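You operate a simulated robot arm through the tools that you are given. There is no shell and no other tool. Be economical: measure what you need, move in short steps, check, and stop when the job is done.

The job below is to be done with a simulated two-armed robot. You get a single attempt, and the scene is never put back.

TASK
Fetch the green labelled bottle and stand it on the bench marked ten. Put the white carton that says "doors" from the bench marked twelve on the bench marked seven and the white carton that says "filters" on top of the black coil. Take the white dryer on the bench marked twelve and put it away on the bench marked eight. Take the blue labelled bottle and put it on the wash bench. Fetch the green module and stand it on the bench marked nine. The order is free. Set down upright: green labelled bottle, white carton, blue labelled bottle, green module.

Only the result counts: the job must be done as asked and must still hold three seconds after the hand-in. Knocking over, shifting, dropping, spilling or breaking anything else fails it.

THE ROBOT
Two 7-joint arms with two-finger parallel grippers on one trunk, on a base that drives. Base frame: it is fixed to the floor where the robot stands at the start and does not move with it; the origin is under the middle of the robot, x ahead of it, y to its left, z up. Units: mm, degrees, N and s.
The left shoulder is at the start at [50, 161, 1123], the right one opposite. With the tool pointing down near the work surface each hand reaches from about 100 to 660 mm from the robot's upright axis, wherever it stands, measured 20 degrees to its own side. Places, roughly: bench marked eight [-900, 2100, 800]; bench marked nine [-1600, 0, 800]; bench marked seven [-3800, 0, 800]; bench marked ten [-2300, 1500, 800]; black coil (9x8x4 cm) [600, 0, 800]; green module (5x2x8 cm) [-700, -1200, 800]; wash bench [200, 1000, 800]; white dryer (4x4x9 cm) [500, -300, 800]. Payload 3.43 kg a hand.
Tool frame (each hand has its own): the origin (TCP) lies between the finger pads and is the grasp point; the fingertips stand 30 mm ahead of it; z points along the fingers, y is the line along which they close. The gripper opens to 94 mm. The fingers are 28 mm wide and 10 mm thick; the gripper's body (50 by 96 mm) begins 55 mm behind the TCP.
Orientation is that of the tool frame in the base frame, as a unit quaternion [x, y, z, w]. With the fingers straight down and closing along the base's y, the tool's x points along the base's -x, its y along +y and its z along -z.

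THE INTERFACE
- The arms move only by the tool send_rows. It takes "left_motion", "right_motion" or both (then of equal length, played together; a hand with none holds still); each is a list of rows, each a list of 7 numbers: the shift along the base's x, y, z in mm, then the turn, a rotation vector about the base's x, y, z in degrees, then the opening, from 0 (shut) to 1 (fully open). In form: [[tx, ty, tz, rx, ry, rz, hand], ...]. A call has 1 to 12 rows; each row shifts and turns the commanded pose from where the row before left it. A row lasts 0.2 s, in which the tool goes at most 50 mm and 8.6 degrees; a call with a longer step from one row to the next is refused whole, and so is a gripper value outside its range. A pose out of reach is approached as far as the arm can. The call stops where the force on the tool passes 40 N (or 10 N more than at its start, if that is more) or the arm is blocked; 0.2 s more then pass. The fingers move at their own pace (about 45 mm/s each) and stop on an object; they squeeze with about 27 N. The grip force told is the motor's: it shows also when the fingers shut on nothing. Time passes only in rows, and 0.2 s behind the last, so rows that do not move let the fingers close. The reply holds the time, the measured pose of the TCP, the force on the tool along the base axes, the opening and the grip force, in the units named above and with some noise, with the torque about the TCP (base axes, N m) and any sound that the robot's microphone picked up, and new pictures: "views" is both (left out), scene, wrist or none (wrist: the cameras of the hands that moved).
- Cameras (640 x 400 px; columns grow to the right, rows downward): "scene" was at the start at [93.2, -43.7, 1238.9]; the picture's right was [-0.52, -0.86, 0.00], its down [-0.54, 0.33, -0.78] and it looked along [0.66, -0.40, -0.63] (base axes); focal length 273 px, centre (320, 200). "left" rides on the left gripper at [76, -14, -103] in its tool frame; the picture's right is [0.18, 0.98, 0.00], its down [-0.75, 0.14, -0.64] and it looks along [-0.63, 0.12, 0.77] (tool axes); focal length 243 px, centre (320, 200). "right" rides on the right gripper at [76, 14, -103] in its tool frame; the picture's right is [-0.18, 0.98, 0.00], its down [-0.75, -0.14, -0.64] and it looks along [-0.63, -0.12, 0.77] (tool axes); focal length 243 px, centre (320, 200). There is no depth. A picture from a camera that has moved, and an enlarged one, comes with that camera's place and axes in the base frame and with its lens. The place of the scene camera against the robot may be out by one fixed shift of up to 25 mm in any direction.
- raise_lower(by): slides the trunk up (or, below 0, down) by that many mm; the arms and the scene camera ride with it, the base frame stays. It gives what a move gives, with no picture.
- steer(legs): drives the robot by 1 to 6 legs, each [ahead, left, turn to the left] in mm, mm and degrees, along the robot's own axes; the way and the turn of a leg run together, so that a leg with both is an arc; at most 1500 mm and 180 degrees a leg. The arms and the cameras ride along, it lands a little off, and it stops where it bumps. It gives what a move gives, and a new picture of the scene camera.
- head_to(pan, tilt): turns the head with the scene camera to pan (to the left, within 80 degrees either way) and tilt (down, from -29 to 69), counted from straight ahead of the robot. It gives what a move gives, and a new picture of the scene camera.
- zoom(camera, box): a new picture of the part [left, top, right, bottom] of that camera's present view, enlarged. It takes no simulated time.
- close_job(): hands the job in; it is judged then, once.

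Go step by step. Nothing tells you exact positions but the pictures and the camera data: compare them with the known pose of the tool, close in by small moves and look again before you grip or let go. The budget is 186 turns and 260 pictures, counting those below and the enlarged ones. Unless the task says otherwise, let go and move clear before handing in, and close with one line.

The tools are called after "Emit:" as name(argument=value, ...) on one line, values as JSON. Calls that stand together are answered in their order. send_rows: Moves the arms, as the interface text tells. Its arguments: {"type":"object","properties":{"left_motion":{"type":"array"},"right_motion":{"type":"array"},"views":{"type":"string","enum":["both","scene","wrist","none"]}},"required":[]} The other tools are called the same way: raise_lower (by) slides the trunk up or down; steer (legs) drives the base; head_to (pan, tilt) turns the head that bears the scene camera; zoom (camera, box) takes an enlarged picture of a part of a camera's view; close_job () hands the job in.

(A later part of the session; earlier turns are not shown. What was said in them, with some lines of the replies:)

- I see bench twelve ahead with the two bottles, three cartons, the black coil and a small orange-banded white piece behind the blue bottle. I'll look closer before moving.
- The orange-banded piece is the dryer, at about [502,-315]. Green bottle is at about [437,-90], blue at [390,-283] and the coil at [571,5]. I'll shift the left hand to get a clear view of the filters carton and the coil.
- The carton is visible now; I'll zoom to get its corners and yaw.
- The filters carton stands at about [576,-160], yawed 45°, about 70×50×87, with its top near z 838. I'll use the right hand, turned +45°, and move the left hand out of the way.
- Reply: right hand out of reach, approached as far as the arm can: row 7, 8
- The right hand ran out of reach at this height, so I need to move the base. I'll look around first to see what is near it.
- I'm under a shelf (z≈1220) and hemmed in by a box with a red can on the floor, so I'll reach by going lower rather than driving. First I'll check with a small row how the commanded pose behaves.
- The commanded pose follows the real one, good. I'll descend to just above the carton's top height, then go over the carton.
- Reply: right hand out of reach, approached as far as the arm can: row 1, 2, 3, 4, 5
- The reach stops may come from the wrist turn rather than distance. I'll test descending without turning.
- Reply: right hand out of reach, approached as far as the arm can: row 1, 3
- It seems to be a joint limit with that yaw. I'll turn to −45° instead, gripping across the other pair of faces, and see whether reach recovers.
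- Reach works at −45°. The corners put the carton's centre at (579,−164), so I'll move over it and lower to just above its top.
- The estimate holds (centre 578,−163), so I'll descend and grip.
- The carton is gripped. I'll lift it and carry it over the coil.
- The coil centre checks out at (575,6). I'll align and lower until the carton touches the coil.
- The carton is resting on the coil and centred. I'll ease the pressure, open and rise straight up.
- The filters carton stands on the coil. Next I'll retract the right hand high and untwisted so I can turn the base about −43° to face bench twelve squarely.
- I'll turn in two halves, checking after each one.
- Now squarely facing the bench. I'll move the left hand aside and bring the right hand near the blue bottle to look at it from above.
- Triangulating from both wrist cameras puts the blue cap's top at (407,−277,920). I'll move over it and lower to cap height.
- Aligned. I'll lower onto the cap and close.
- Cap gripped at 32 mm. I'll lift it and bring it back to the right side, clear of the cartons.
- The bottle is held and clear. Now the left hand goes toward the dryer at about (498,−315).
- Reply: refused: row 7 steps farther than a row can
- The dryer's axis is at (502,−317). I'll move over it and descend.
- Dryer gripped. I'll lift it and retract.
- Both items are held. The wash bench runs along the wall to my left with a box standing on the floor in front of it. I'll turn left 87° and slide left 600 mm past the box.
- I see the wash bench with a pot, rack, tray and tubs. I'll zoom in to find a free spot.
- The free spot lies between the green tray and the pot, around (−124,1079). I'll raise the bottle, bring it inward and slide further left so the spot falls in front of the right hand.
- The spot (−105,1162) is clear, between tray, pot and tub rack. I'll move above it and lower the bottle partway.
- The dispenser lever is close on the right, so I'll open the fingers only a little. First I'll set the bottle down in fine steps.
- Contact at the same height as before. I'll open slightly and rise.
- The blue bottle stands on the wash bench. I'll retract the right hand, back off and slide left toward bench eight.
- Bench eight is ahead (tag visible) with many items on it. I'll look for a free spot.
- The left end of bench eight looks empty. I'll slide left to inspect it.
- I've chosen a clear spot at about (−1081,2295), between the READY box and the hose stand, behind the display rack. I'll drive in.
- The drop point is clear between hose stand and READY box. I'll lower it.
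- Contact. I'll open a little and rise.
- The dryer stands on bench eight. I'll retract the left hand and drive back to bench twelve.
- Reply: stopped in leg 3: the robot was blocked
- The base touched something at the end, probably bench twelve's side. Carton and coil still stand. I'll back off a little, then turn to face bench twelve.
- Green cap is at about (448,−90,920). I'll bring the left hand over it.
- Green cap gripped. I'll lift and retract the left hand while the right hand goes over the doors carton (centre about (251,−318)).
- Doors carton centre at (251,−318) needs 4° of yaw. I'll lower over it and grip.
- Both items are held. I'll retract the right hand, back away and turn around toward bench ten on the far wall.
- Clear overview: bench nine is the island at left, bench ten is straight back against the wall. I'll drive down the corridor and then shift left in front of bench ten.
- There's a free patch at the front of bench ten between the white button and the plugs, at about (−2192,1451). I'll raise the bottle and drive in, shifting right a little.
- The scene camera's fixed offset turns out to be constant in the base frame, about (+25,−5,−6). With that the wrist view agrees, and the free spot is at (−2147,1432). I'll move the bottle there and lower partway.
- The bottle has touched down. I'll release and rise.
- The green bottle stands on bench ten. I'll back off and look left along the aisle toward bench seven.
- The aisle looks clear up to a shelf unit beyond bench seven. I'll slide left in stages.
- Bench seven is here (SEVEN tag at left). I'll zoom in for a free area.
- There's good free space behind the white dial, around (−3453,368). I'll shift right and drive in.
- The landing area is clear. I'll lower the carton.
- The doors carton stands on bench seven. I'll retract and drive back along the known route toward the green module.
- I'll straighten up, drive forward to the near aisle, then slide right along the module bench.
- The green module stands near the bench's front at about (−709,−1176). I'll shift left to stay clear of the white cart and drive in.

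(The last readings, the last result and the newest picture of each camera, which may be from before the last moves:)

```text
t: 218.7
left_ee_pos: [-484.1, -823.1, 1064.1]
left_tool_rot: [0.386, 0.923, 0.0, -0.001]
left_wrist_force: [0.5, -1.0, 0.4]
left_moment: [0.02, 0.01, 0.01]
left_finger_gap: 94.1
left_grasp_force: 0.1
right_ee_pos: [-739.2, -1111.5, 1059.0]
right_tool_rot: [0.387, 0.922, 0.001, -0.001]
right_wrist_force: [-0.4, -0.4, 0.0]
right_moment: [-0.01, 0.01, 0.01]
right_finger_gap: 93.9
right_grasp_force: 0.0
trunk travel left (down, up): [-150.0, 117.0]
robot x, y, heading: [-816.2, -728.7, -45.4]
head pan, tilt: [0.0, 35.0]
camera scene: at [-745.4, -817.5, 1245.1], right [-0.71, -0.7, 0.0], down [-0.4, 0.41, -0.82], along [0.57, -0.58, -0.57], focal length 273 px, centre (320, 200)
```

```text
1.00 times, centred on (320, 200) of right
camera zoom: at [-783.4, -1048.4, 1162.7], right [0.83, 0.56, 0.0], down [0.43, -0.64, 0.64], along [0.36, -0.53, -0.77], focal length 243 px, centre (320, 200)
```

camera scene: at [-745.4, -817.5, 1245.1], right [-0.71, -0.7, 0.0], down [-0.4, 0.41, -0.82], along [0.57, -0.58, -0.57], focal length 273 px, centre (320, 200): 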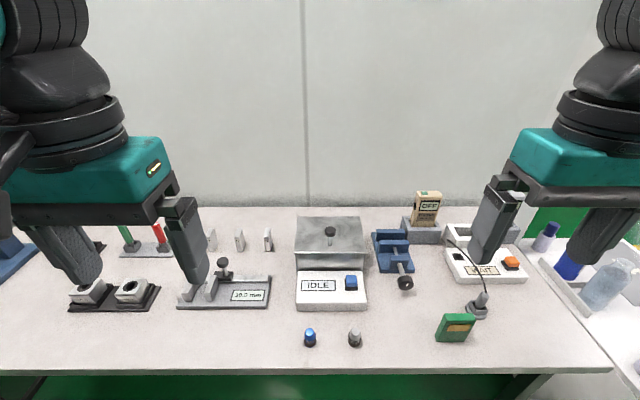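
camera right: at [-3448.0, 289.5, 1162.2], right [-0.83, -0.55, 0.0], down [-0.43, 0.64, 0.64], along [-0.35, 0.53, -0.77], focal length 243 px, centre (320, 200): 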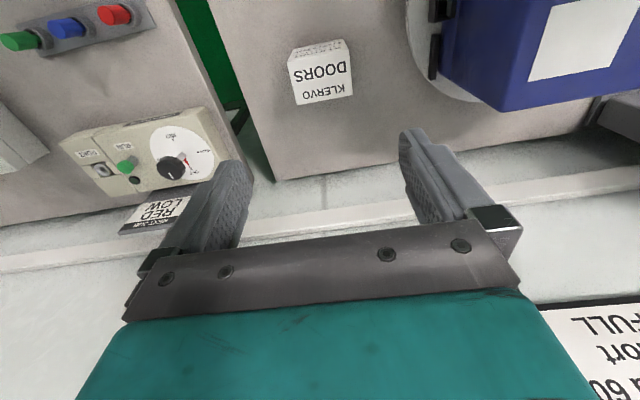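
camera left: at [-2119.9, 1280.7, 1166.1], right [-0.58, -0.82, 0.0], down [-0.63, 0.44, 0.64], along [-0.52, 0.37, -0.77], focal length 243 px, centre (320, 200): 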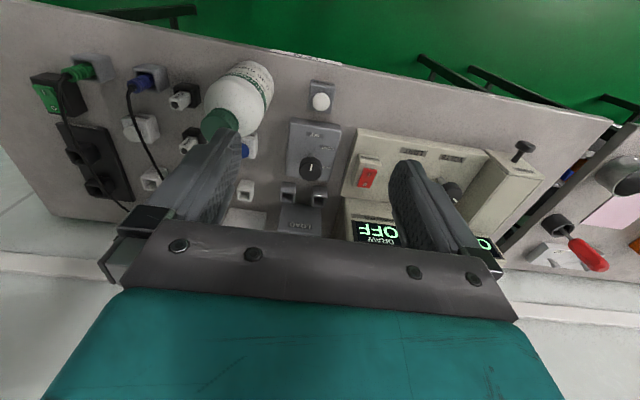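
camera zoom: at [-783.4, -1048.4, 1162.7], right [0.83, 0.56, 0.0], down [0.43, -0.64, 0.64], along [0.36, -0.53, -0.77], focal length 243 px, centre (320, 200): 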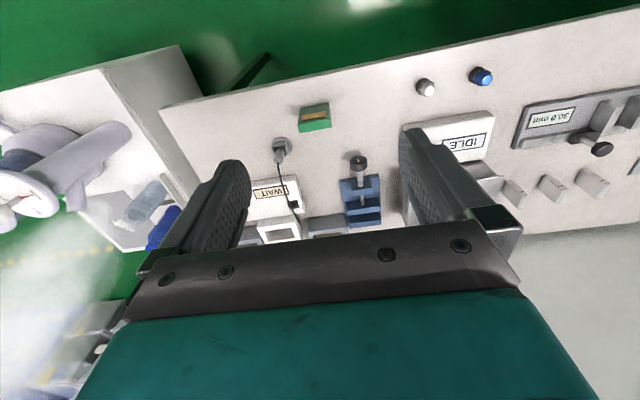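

Emit:
zoom(camera="right", box=[260, 80, 380, 155])

Emit:
zoom(camera="scene", box=[400, 270, 520, 370])

```text
5.33 times, centred on (320, 118) of right
camera zoom: at [-783.4, -1048.4, 1162.7], right [0.83, 0.56, 0.0], down [0.43, -0.64, 0.64], along [0.36, -0.53, -0.77], focal length 1294 px, centre (320, 640)
```

zoom: 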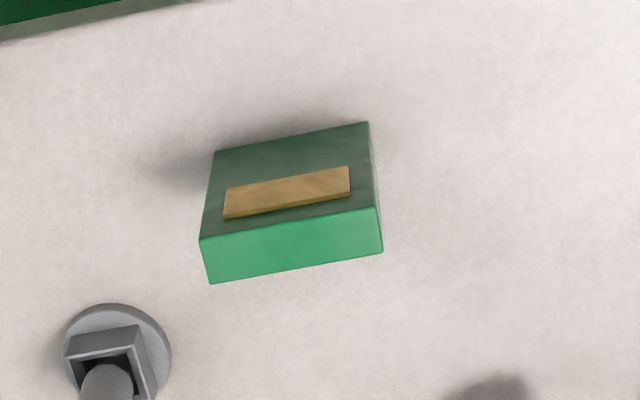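

```text
4.00 times, centred on (460, 320) of scene
camera zoom: at [-745.4, -817.5, 1245.1], right [-0.71, -0.7, 0.0], down [-0.4, 0.41, -0.82], along [0.57, -0.58, -0.57], focal length 1091 px, centre (-240, -280)
```

zoom: 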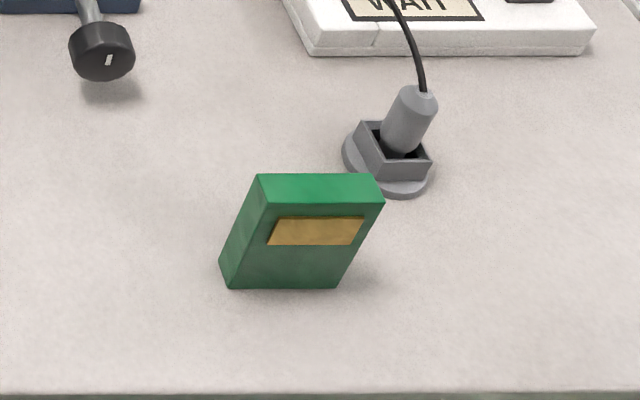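

The module's top centre is at (−710,−1168) and its long side is aligned with my closing direction. I'll approach with the opening reduced to stay clear of the plug.

Emit:
send_rows(right_motion=[[14, -28, 0, 0, 0, 0, 0.78], [14, -28, 0, 0, 0, 0, 0.78], [0, 0, -45, 0, 0, 0, 0.78], [0, 0, -45, 0, 0, 0, 0.78], [0, 0, -45, 0, 0, 0, 0.78], [0, 0, -45, 0, 0, 0, 0.78], [0, 0, 0, 0, 0, 0, 0.78]])

```text
t: 220.3
left_ee_pos: [-485.6, -823.4, 1063.5]
left_tool_rot: [0.386, 0.922, 0.0, -0.001]
left_wrist_force: [-0.3, -1.1, 0.3]
left_moment: [0.03, 0.02, 0.02]
left_finger_gap: 94.0
left_grasp_force: 0.0
right_ee_pos: [-710.9, -1167.3, 878.6]
right_tool_rot: [0.386, 0.922, 0.001, -0.001]
right_wrist_force: [0.5, 0.2, -0.6]
right_moment: [-0.04, -0.03, 0.02]
right_finger_gap: 73.5
right_grasp_force: 0.1
trunk travel left (down, up): [-150.0, 117.0]
robot x, y, heading: [-818.1, -728.7, -45.4]
head pan, tilt: [0.0, 35.0]
camera scene: at [-745.8, -817.1, 1245.2], right [-0.71, -0.7, 0.0], down [-0.4, 0.41, -0.82], along [0.58, -0.58, -0.57], focal length 273 px, centre (320, 200)
camera right: at [-754.6, -1103.5, 980.7], right [0.83, 0.56, 0.0], down [0.43, -0.64, 0.64], along [0.36, -0.53, -0.77], focal length 243 px, centre (320, 200)
```

scene: 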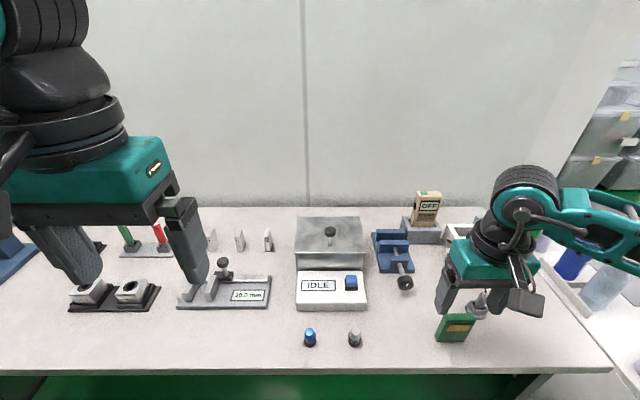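
right: 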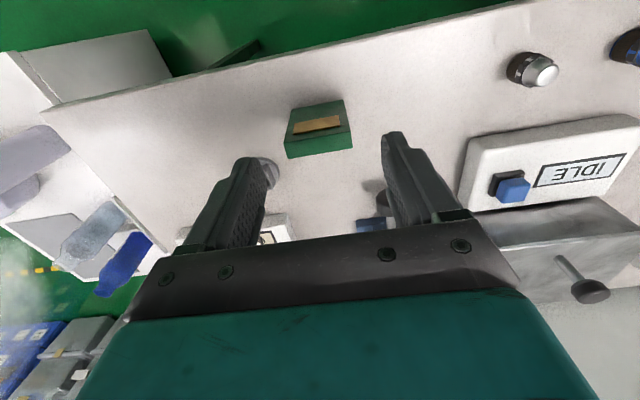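

Emit:
send_rows(right_motion=[[-1, 1, -40, 0, 0, 0, 0.78], [0, 0, -38, 0, 0, 0, 0.78], [0, 0, 0, 0, 0, 0, 0.3], [0, 0, 0, 0, 0, 0, 0.3], [0, 0, 0, 0, 0, 0, 0.3], [0, 0, 0, 0, 0, 0, 0.3]], views="wrist")

```text
t: 221.7
left_ee_pos: [-485.4, -824.2, 1064.8]
left_tool_rot: [0.386, 0.922, 0.0, 0.0]
left_wrist_force: [-0.6, -0.7, -0.3]
left_moment: [-0.05, 0.0, 0.01]
left_finger_gap: 94.1
left_grasp_force: 0.1
right_ee_pos: [-711.3, -1166.4, 803.2]
right_tool_rot: [0.387, 0.922, 0.0, -0.001]
right_wrist_force: [-0.1, 0.2, -0.7]
right_moment: [0.0, 0.05, -0.01]
right_finger_gap: 53.4
right_grasp_force: 26.9
trunk travel left (down, up): [-150.0, 117.0]
robot x, y, heading: [-817.0, -728.8, -45.2]
head pan, tilt: [0.0, 35.0]
camera right: at [-755.3, -1102.3, 904.9], right [0.83, 0.56, 0.0], down [0.43, -0.64, 0.64], along [0.36, -0.53, -0.77], focal length 243 px, centre (320, 200)
```

right: 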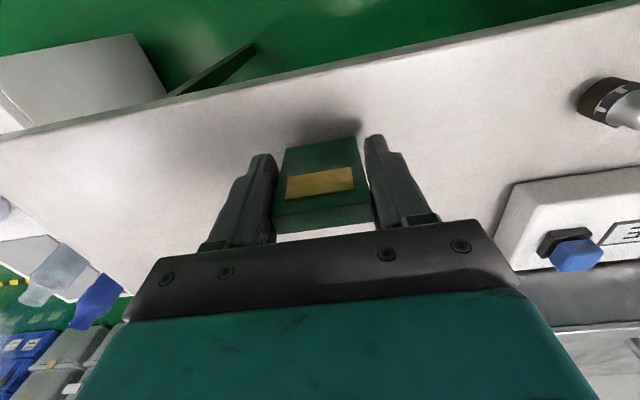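

Gripped at 53 mm. I'll lift it and retract.

Emit:
send_rows(right_motion=[[0, 0, 30, 0, 0, 0, 0.3], [0, 0, 45, 0, 0, 0, 0.3], [0, 0, 48, 0, 0, 0, 0.3], [0, 0, 48, 0, 0, 0, 0.3], [0, 0, 48, 0, 0, 0, 0.3], [0, 0, 40, 0, 0, 0, 0.3], [-14, 28, 0, 0, 0, 0, 0.3], [-14, 28, 0, 0, 0, 0, 0.3], [0, 0, 0, 0, 0, 0, 0.3]])

```text
t: 223.7
left_ee_pos: [-485.5, -823.8, 1063.5]
left_tool_rot: [0.386, 0.923, 0.001, 0.001]
left_wrist_force: [0.4, 0.1, -0.9]
left_moment: [-0.01, -0.01, 0.01]
left_finger_gap: 94.0
left_grasp_force: 0.1
right_ee_pos: [-741.0, -1110.1, 1061.7]
right_tool_rot: [0.387, 0.922, 0.001, -0.001]
right_wrist_force: [-0.2, 0.0, -0.1]
right_moment: [-0.04, 0.0, 0.02]
right_finger_gap: 53.7
right_grasp_force: 26.8
trunk travel left (down, up): [-150.0, 117.0]
robot x, y, heading: [-816.2, -727.8, -45.3]
head pan, tilt: [0.0, 35.0]
camera scene: at [-745.8, -817.2, 1245.2], right [-0.71, -0.7, 0.0], down [-0.4, 0.41, -0.82], along [0.57, -0.58, -0.57], focal length 273 px, centre (320, 200)
camera right: at [-784.7, -1046.5, 1164.6], right [0.83, 0.56, 0.0], down [0.43, -0.64, 0.64], along [0.36, -0.53, -0.77], focal length 243 px, centre (320, 200)
```

scene: 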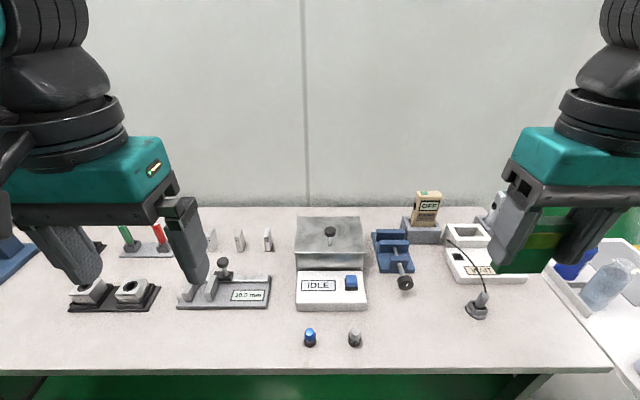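
right: 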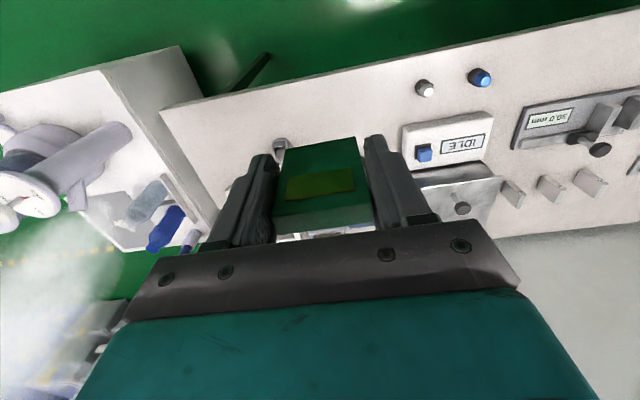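

I'll back off and turn around to face bench nine.

Emit:
steer(legs=[[-220, 0, 0], [0, 0, 180]])

Emit:
head_to(pan=0, tilt=40)

```text
t: 232.7
left_ee_pos: [-1298.4, -466.5, 1063.9]
left_tool_rot: [0.919, -0.394, 0.0, 0.0]
left_wrist_force: [1.0, 0.0, 0.7]
left_moment: [0.02, 0.04, 0.01]
left_finger_gap: 93.8
left_grasp_force: 0.1
right_ee_pos: [-1038.1, -184.7, 1061.9]
right_tool_rot: [0.918, -0.395, 0.0, 0.0]
right_wrist_force: [-0.5, 0.0, -0.1]
right_moment: [0.01, 0.0, -0.01]
right_finger_gap: 53.4
right_grasp_force: 27.2
trunk travel left (down, up): [-150.0, 117.0]
robot x, y, heading: [-971.4, -569.6, 133.4]
head pan, tilt: [0.0, 35.0]
camera scene: at [-1078.6, -475.8, 1245.2], right [0.72, 0.69, 0.0], down [0.4, -0.42, -0.82], along [-0.56, 0.59, -0.57], focal length 273 px, centre (320, 200)
```

scene: 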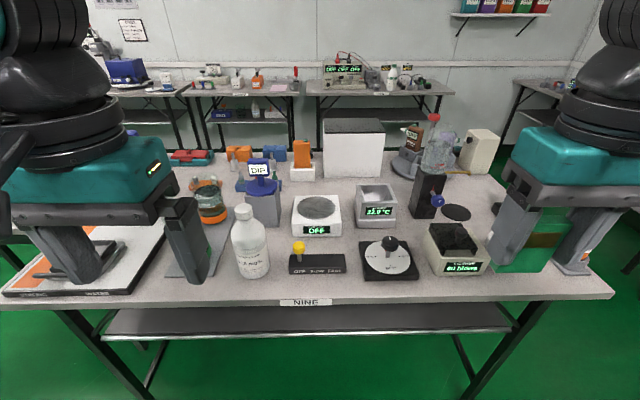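

```text
t: 233.3
left_ee_pos: [-1297.5, -466.5, 1062.7]
left_tool_rot: [0.919, -0.394, 0.001, 0.0]
left_wrist_force: [0.0, 0.5, -0.7]
left_moment: [-0.03, 0.01, -0.01]
left_finger_gap: 93.9
left_grasp_force: 0.0
right_ee_pos: [-1038.0, -184.5, 1062.2]
right_tool_rot: [0.918, -0.395, 0.001, 0.0]
right_wrist_force: [-0.2, 0.8, 0.1]
right_moment: [-0.01, -0.03, -0.02]
right_finger_gap: 53.3
right_grasp_force: 27.2
trunk travel left (down, up): [-150.0, 117.0]
robot x, y, heading: [-972.1, -569.8, 133.2]
head pan, tilt: [0.0, 40.0]
camera scene: at [-1076.5, -478.0, 1237.6], right [0.72, 0.69, 0.0], down [0.44, -0.47, -0.77], along [-0.53, 0.56, -0.64], focal length 273 px, centre (320, 200)
```

scene: 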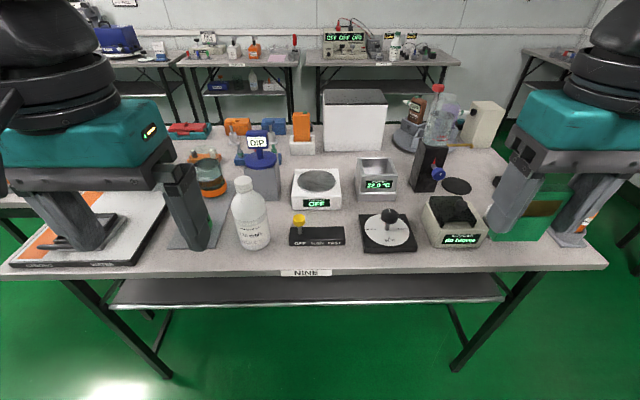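

Emit:
zoom(camera="right", box=[0, 0, 640, 400])

Emit:
zoom(camera="scene", box=[260, 90, 620, 290])

```text
1.00 times, centred on (320, 200) of right
camera zoom: at [-997.1, -250.4, 1164.5], right [-0.84, -0.54, 0.0], down [-0.42, 0.65, 0.64], along [-0.35, 0.54, -0.77], focal length 243 px, centre (320, 200)
```

zoom: 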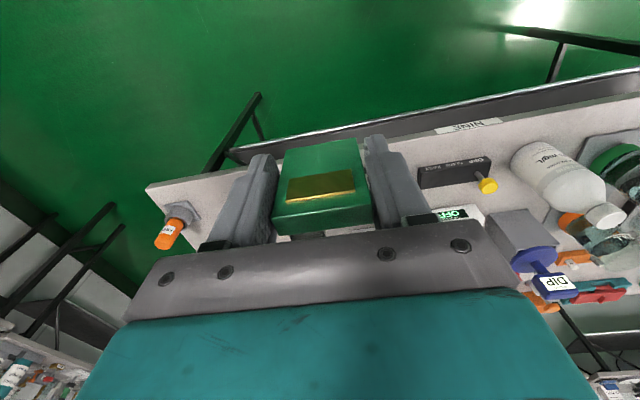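

```text
1.78 times, centred on (440, 190) of scene
camera zoom: at [-1076.5, -478.0, 1237.6], right [0.72, 0.69, 0.0], down [0.44, -0.47, -0.77], along [-0.53, 0.56, -0.64], focal length 485 px, centre (107, 218)
```

zoom: 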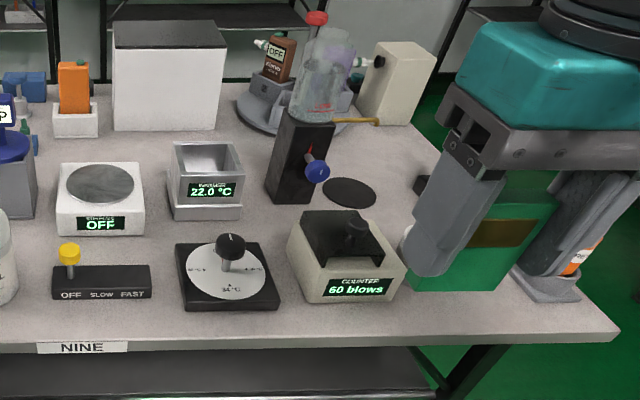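

There seems to be room between the counter box and the orange bottle at the right end. I'll slide right to see it unobstructed.

Emit:
steer(legs=[[0, -340, 1]])

Emit:
zoom(camera="scene", box=[140, 110, 500, 330])

```text
t: 235.5
left_ee_pos: [-1058.4, -238.0, 1063.8]
left_tool_rot: [0.923, -0.385, 0.0, 0.001]
left_wrist_force: [-0.4, -0.4, 0.6]
left_moment: [-0.02, 0.02, 0.03]
left_finger_gap: 93.7
left_grasp_force: 0.2
right_ee_pos: [-803.0, 49.0, 1061.6]
right_tool_rot: [0.922, -0.387, 0.0, 0.0]
right_wrist_force: [-0.6, -0.2, -0.6]
right_moment: [-0.02, 0.04, -0.01]
right_finger_gap: 53.6
right_grasp_force: 26.6
trunk travel left (down, up): [-150.0, 117.0]
robot x, y, heading: [-724.5, -331.2, 134.6]
head pan, tilt: [0.0, 40.0]
camera scene: at [-836.1, -245.1, 1237.6], right [0.71, 0.7, 0.0], down [0.45, -0.46, -0.77], along [-0.54, 0.55, -0.64], focal length 273 px, centre (320, 200)
```

scene: 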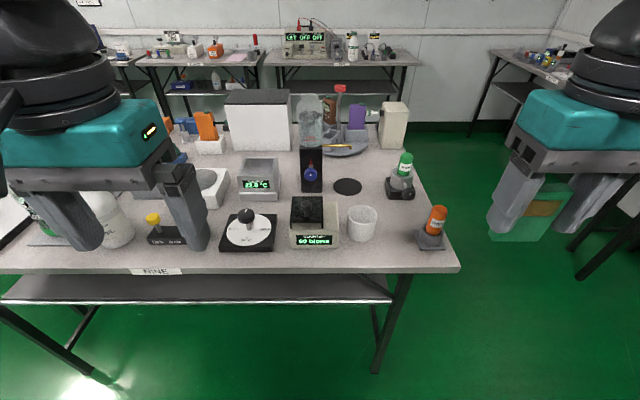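

```text
1.78 times, centred on (320, 220) of scene
camera zoom: at [-836.1, -245.1, 1237.6], right [0.71, 0.7, 0.0], down [0.45, -0.46, -0.77], along [-0.54, 0.55, -0.64], focal length 485 px, centre (320, 164)
```

zoom: 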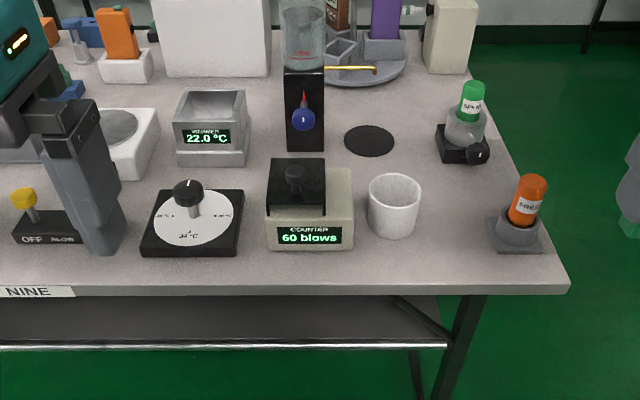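

The gap between the white cup and the orange bottle works; target is about (−982,166). I'll drive in.

Emit:
steer(legs=[[145, 0, 0]])

Emit:
zoom(camera="right", box=[0, 0, 640, 400])

```text
t: 236.9
left_ee_pos: [-1161.1, -133.3, 1062.7]
left_tool_rot: [0.923, -0.386, 0.001, -0.001]
left_wrist_force: [-0.1, 1.1, 0.3]
left_moment: [0.01, 0.0, -0.03]
left_finger_gap: 94.1
left_grasp_force: 0.1
right_ee_pos: [-905.0, 151.6, 1061.9]
right_tool_rot: [0.922, -0.388, 0.001, 0.0]
right_wrist_force: [0.2, 0.5, -1.7]
right_moment: [-0.02, -0.01, -0.02]
right_finger_gap: 53.2
right_grasp_force: 26.7
trunk travel left (down, up): [-150.0, 117.0]
robot x, y, heading: [-827.2, -229.5, 134.8]
head pan, tilt: [0.0, 40.0]
camera scene: at [-938.4, -141.6, 1237.5], right [0.71, 0.7, 0.0], down [0.45, -0.46, -0.77], along [-0.54, 0.55, -0.64], focal length 273 px, centre (320, 200)
```

scene: 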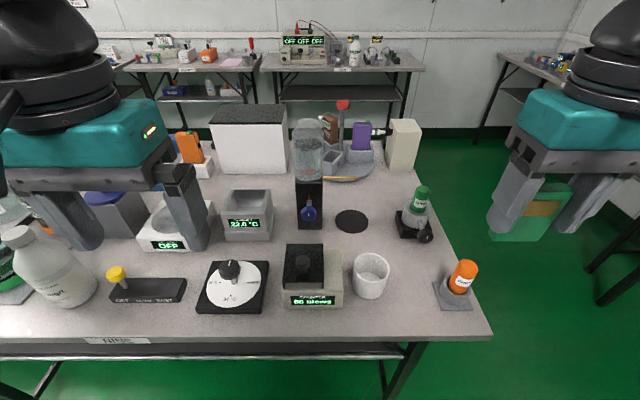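

```text
1.00 times, centred on (320, 200) of right
camera zoom: at [-863.1, 87.0, 1164.3], right [-0.83, -0.56, 0.0], down [-0.43, 0.64, 0.64], along [-0.36, 0.53, -0.77], focal length 243 px, centre (320, 200)
```

zoom: 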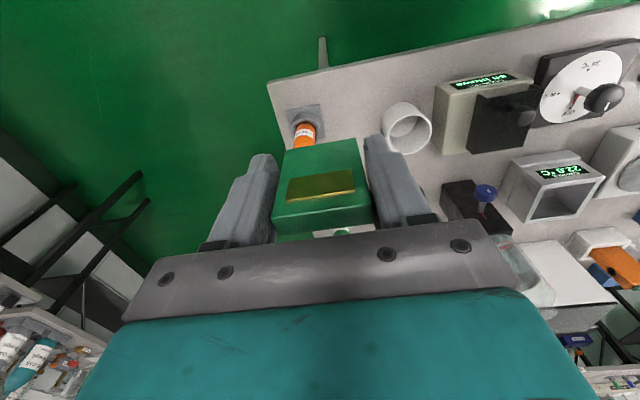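

Emit:
send_rows(right_motion=[[-38, 7, 0, 0, 0, 0, 0.3], [-39, 7, 0, 0, 0, 0, 0.3], [0, 0, -45, 0, 0, 0, 0.3], [0, 0, -45, 0, 0, 0, 0.3], [0, 0, -45, 0, 0, 0, 0.3], [0, 0, 0, 0, 0, 0, 0.3]])

```text
t: 238.3
left_ee_pos: [-1159.8, -134.1, 1062.2]
left_tool_rot: [0.923, -0.385, 0.0, 0.0]
left_wrist_force: [0.0, 0.2, 0.9]
left_moment: [0.0, 0.0, 0.0]
left_finger_gap: 93.8
left_grasp_force: 0.1
right_ee_pos: [-982.0, 163.9, 927.9]
right_tool_rot: [0.922, -0.387, 0.001, 0.001]
right_wrist_force: [-0.1, -0.3, -0.4]
right_moment: [-0.02, 0.02, 0.0]
right_finger_gap: 53.6
right_grasp_force: 26.9
trunk travel left (down, up): [-150.0, 117.0]
robot x, y, heading: [-830.0, -227.1, 134.8]
head pan, tilt: [0.0, 40.0]
camera scene: at [-938.1, -142.0, 1237.6], right [0.71, 0.7, 0.0], down [0.45, -0.46, -0.77], along [-0.54, 0.55, -0.64], focal length 273 px, centre (320, 200)
camera right: at [-939.6, 99.5, 1030.0], right [-0.83, -0.56, 0.0], down [-0.43, 0.64, 0.64], along [-0.36, 0.53, -0.77], focal length 243 px, centre (320, 200)
```

scene: 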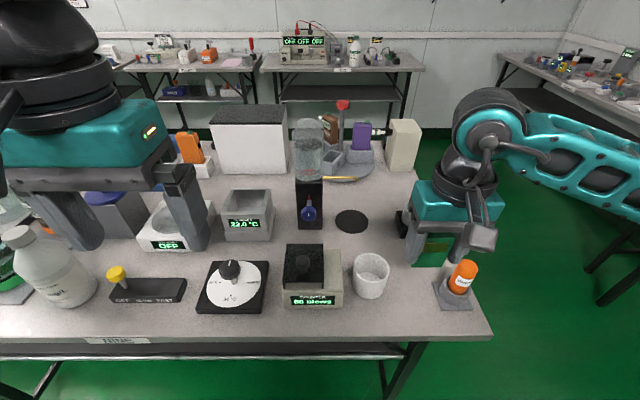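
right: 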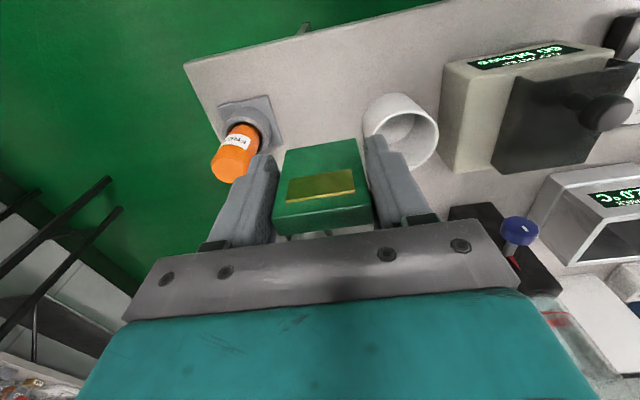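

I'll nudge 8 mm away from the orange holder and slightly back, then lower.

Emit:
send_rows(right_motion=[[1, -12, -20, 0, 0, 0, 0.3], [0, 0, -45, 0, 0, 0, 0.3], [0, 0, -30, 0, 0, 0, 0.3], [0, 0, 0, 0, 0, 0, 0.3]], views="wrist")

```text
t: 239.3
left_ee_pos: [-1160.3, -134.3, 1064.3]
left_tool_rot: [0.923, -0.386, 0.0, 0.001]
left_wrist_force: [-1.3, 0.9, 0.6]
left_moment: [0.01, 0.0, -0.02]
left_finger_gap: 94.0
left_grasp_force: 0.0
right_ee_pos: [-981.0, 152.7, 833.2]
right_tool_rot: [0.922, -0.388, 0.0, 0.001]
right_wrist_force: [0.1, 0.3, -1.9]
right_moment: [0.01, -0.01, 0.02]
right_finger_gap: 53.2
right_grasp_force: 27.1
trunk travel left (down, up): [-150.0, 117.0]
robot x, y, heading: [-831.5, -229.9, 134.8]
head pan, tilt: [0.0, 40.0]
camera right: at [-939.2, 87.4, 935.4], right [-0.83, -0.56, 0.0], down [-0.43, 0.64, 0.64], along [-0.36, 0.53, -0.77], focal length 243 px, centre (320, 200)
```

right: 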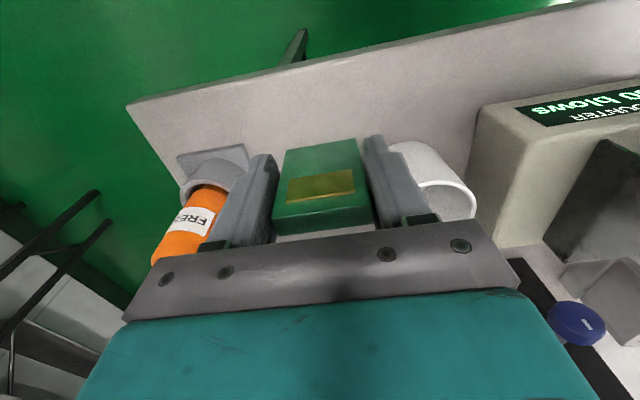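

Emit:
send_rows(right_motion=[[7, 1.5, -8, 0, 0, 0, 0.3], [0, 0, -14, 0, 0, 0, 0.3], [0, 0, -4, 0, 0, 0, 0.3], [0, 0, -2, 0, 0, 0, 0.3], [0, 0, 0, 0, 0, 0, 0.3]], views="wrist")

```text
t: 240.5
left_ee_pos: [-1160.7, -133.7, 1063.4]
left_tool_rot: [0.922, -0.386, 0.0, -0.001]
left_wrist_force: [0.4, 0.3, -0.1]
left_moment: [0.0, 0.02, 0.01]
left_finger_gap: 93.9
left_grasp_force: 0.1
right_ee_pos: [-973.5, 154.2, 803.8]
right_tool_rot: [0.922, -0.388, 0.001, 0.0]
right_wrist_force: [0.8, -0.3, -0.6]
right_moment: [0.02, -0.01, -0.02]
right_finger_gap: 53.4
right_grasp_force: 26.7
trunk travel left (down, up): [-150.0, 117.0]
robot x, y, heading: [-829.6, -230.2, 134.3]
head pan, tilt: [0.0, 40.0]
camera right: at [-931.9, 89.4, 906.4], right [-0.83, -0.56, 0.0], down [-0.43, 0.64, 0.64], along [-0.36, 0.53, -0.77], focal length 243 px, centre (320, 200)
```

right: 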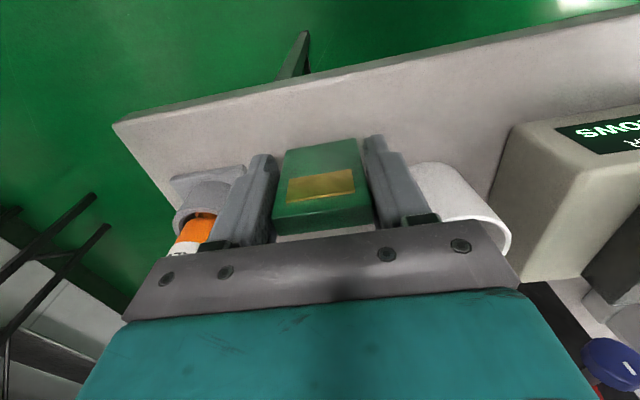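

Emit:
send_rows(right_motion=[[0, 0, -1.2, 0, 0, 0, 0.3], [0, 0, -1.2, 0, 0, 0, 0.3], [0, 0, 0, 0, 0, 0, 0.3]], views="none")

```text
t: 241.3
left_ee_pos: [-1159.7, -134.8, 1064.6]
left_tool_rot: [0.923, -0.385, 0.0, 0.0]
left_wrist_force: [0.1, -1.0, 0.3]
left_moment: [-0.04, 0.03, 0.02]
left_finger_gap: 94.0
left_grasp_force: 0.1
right_ee_pos: [-973.4, 156.7, 802.3]
right_tool_rot: [0.922, -0.388, 0.0, 0.0]
right_wrist_force: [1.2, -0.2, 7.3]
right_moment: [0.02, -0.05, 0.04]
right_finger_gap: 53.1
right_grasp_force: 27.2
trunk travel left (down, up): [-150.0, 117.0]
robot x, y, heading: [-828.5, -234.8, 134.8]
head pan, tilt: [0.0, 40.0]
```

Contact. I'll open slightly (about 4 mm a side) and rise straight up.

Emit:
send_rows(right_motion=[[0, 0, 0.5, 0, 0, 0, 0.6], [0, 0, 0, 0, 0, 0, 0.66], [0, 0, 0, 0, 0, 0, 0.66], [0, 0, 0, 0, 0, 0, 0.66], [0, 0, 12, 0, 0, 0, 0.66], [0, 0, 30, 0, 0, 0, 0.66], [0, 0, 45, 0, 0, 0, 0.66], [0, 0, 48, 0, 0, 0, 0.66], [0, 0, 48, 0, 0, 0, 0.66], [0, 0, 45, 0, 0, 0, 0.66], [0, 0, 0, 0, 0, 0, 0.66]])

```text
t: 243.7
left_ee_pos: [-1159.5, -135.2, 1063.3]
left_tool_rot: [0.922, -0.386, 0.0, 0.0]
left_wrist_force: [-0.7, 0.0, -0.2]
left_moment: [0.0, -0.04, 0.0]
left_finger_gap: 94.0
left_grasp_force: 0.1
right_ee_pos: [-974.5, 154.7, 1031.7]
right_tool_rot: [0.922, -0.388, 0.001, 0.001]
right_wrist_force: [-1.1, -0.1, 0.1]
right_moment: [-0.02, 0.01, 0.01]
right_finger_gap: 62.2
right_grasp_force: 0.1
trunk travel left (down, up): [-150.0, 117.0]
robot x, y, heading: [-830.5, -232.7, 134.9]
head pan, tilt: [0.0, 40.0]
camera scene: at [-938.0, -142.0, 1237.6], right [0.71, 0.7, 0.0], down [0.45, -0.46, -0.77], along [-0.54, 0.55, -0.64], focal length 273 px, centre (320, 200)
camera right: at [-933.0, 89.7, 1134.7], right [-0.83, -0.56, 0.0], down [-0.43, 0.64, 0.64], along [-0.36, 0.53, -0.77], focal length 243 px, centre (320, 200)
```

scene: 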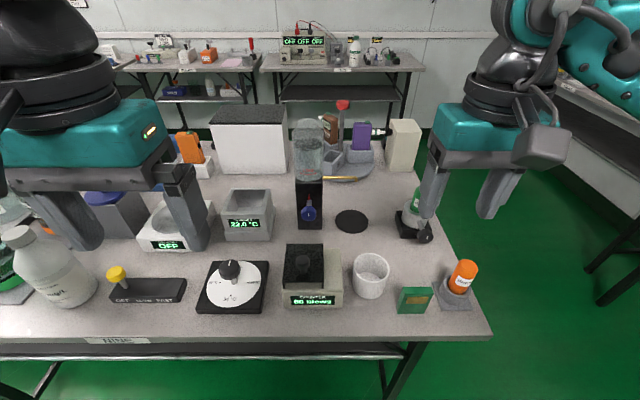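
right: 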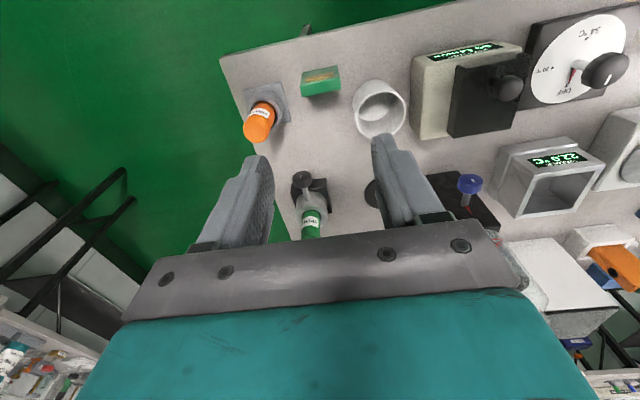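

The module stands upright on bench nine. I'll back clear of the bench and have a last look.

Emit:
steer(legs=[[-160, 0, 0]])

```text
t: 245.1
left_ee_pos: [-1046.1, -249.8, 1062.4]
left_tool_rot: [0.923, -0.386, 0.0, 0.0]
left_wrist_force: [0.1, -0.7, -0.8]
left_moment: [0.01, 0.01, -0.02]
left_finger_gap: 94.0
left_grasp_force: 0.1
right_ee_pos: [-861.0, 39.4, 1032.3]
right_tool_rot: [0.922, -0.388, 0.001, 0.0]
right_wrist_force: [1.1, 0.3, 0.1]
right_moment: [0.03, 0.04, 0.0]
right_finger_gap: 61.9
right_grasp_force: 0.0
trunk travel left (down, up): [-150.0, 117.0]
robot x, y, heading: [-715.0, -348.5, 134.6]
head pan, tilt: [0.0, 40.0]
camera scene: at [-824.0, -257.8, 1237.7], right [0.71, 0.7, 0.0], down [0.45, -0.46, -0.77], along [-0.54, 0.55, -0.64], focal length 273 px, centre (320, 200)
```

scene: 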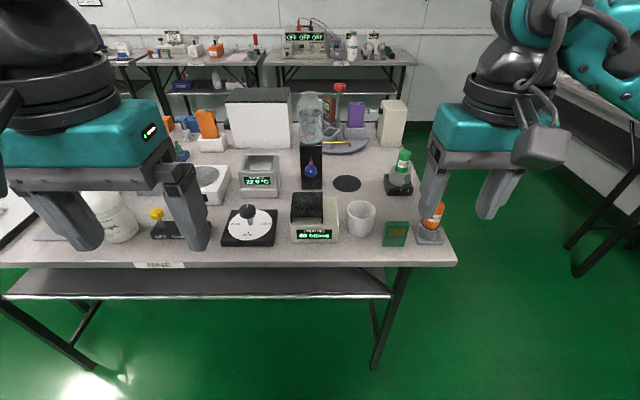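

The module stands on bench nine, every other item is set down where it belongs, and both hands are empty and clear. I'm handing in.

Emit:
close_job()

```text
The job is handed in.
```

All six items are placed as asked and the job is handed in; the base bumped something once, most likely the side of bench twelve, and I saw nothing shift.
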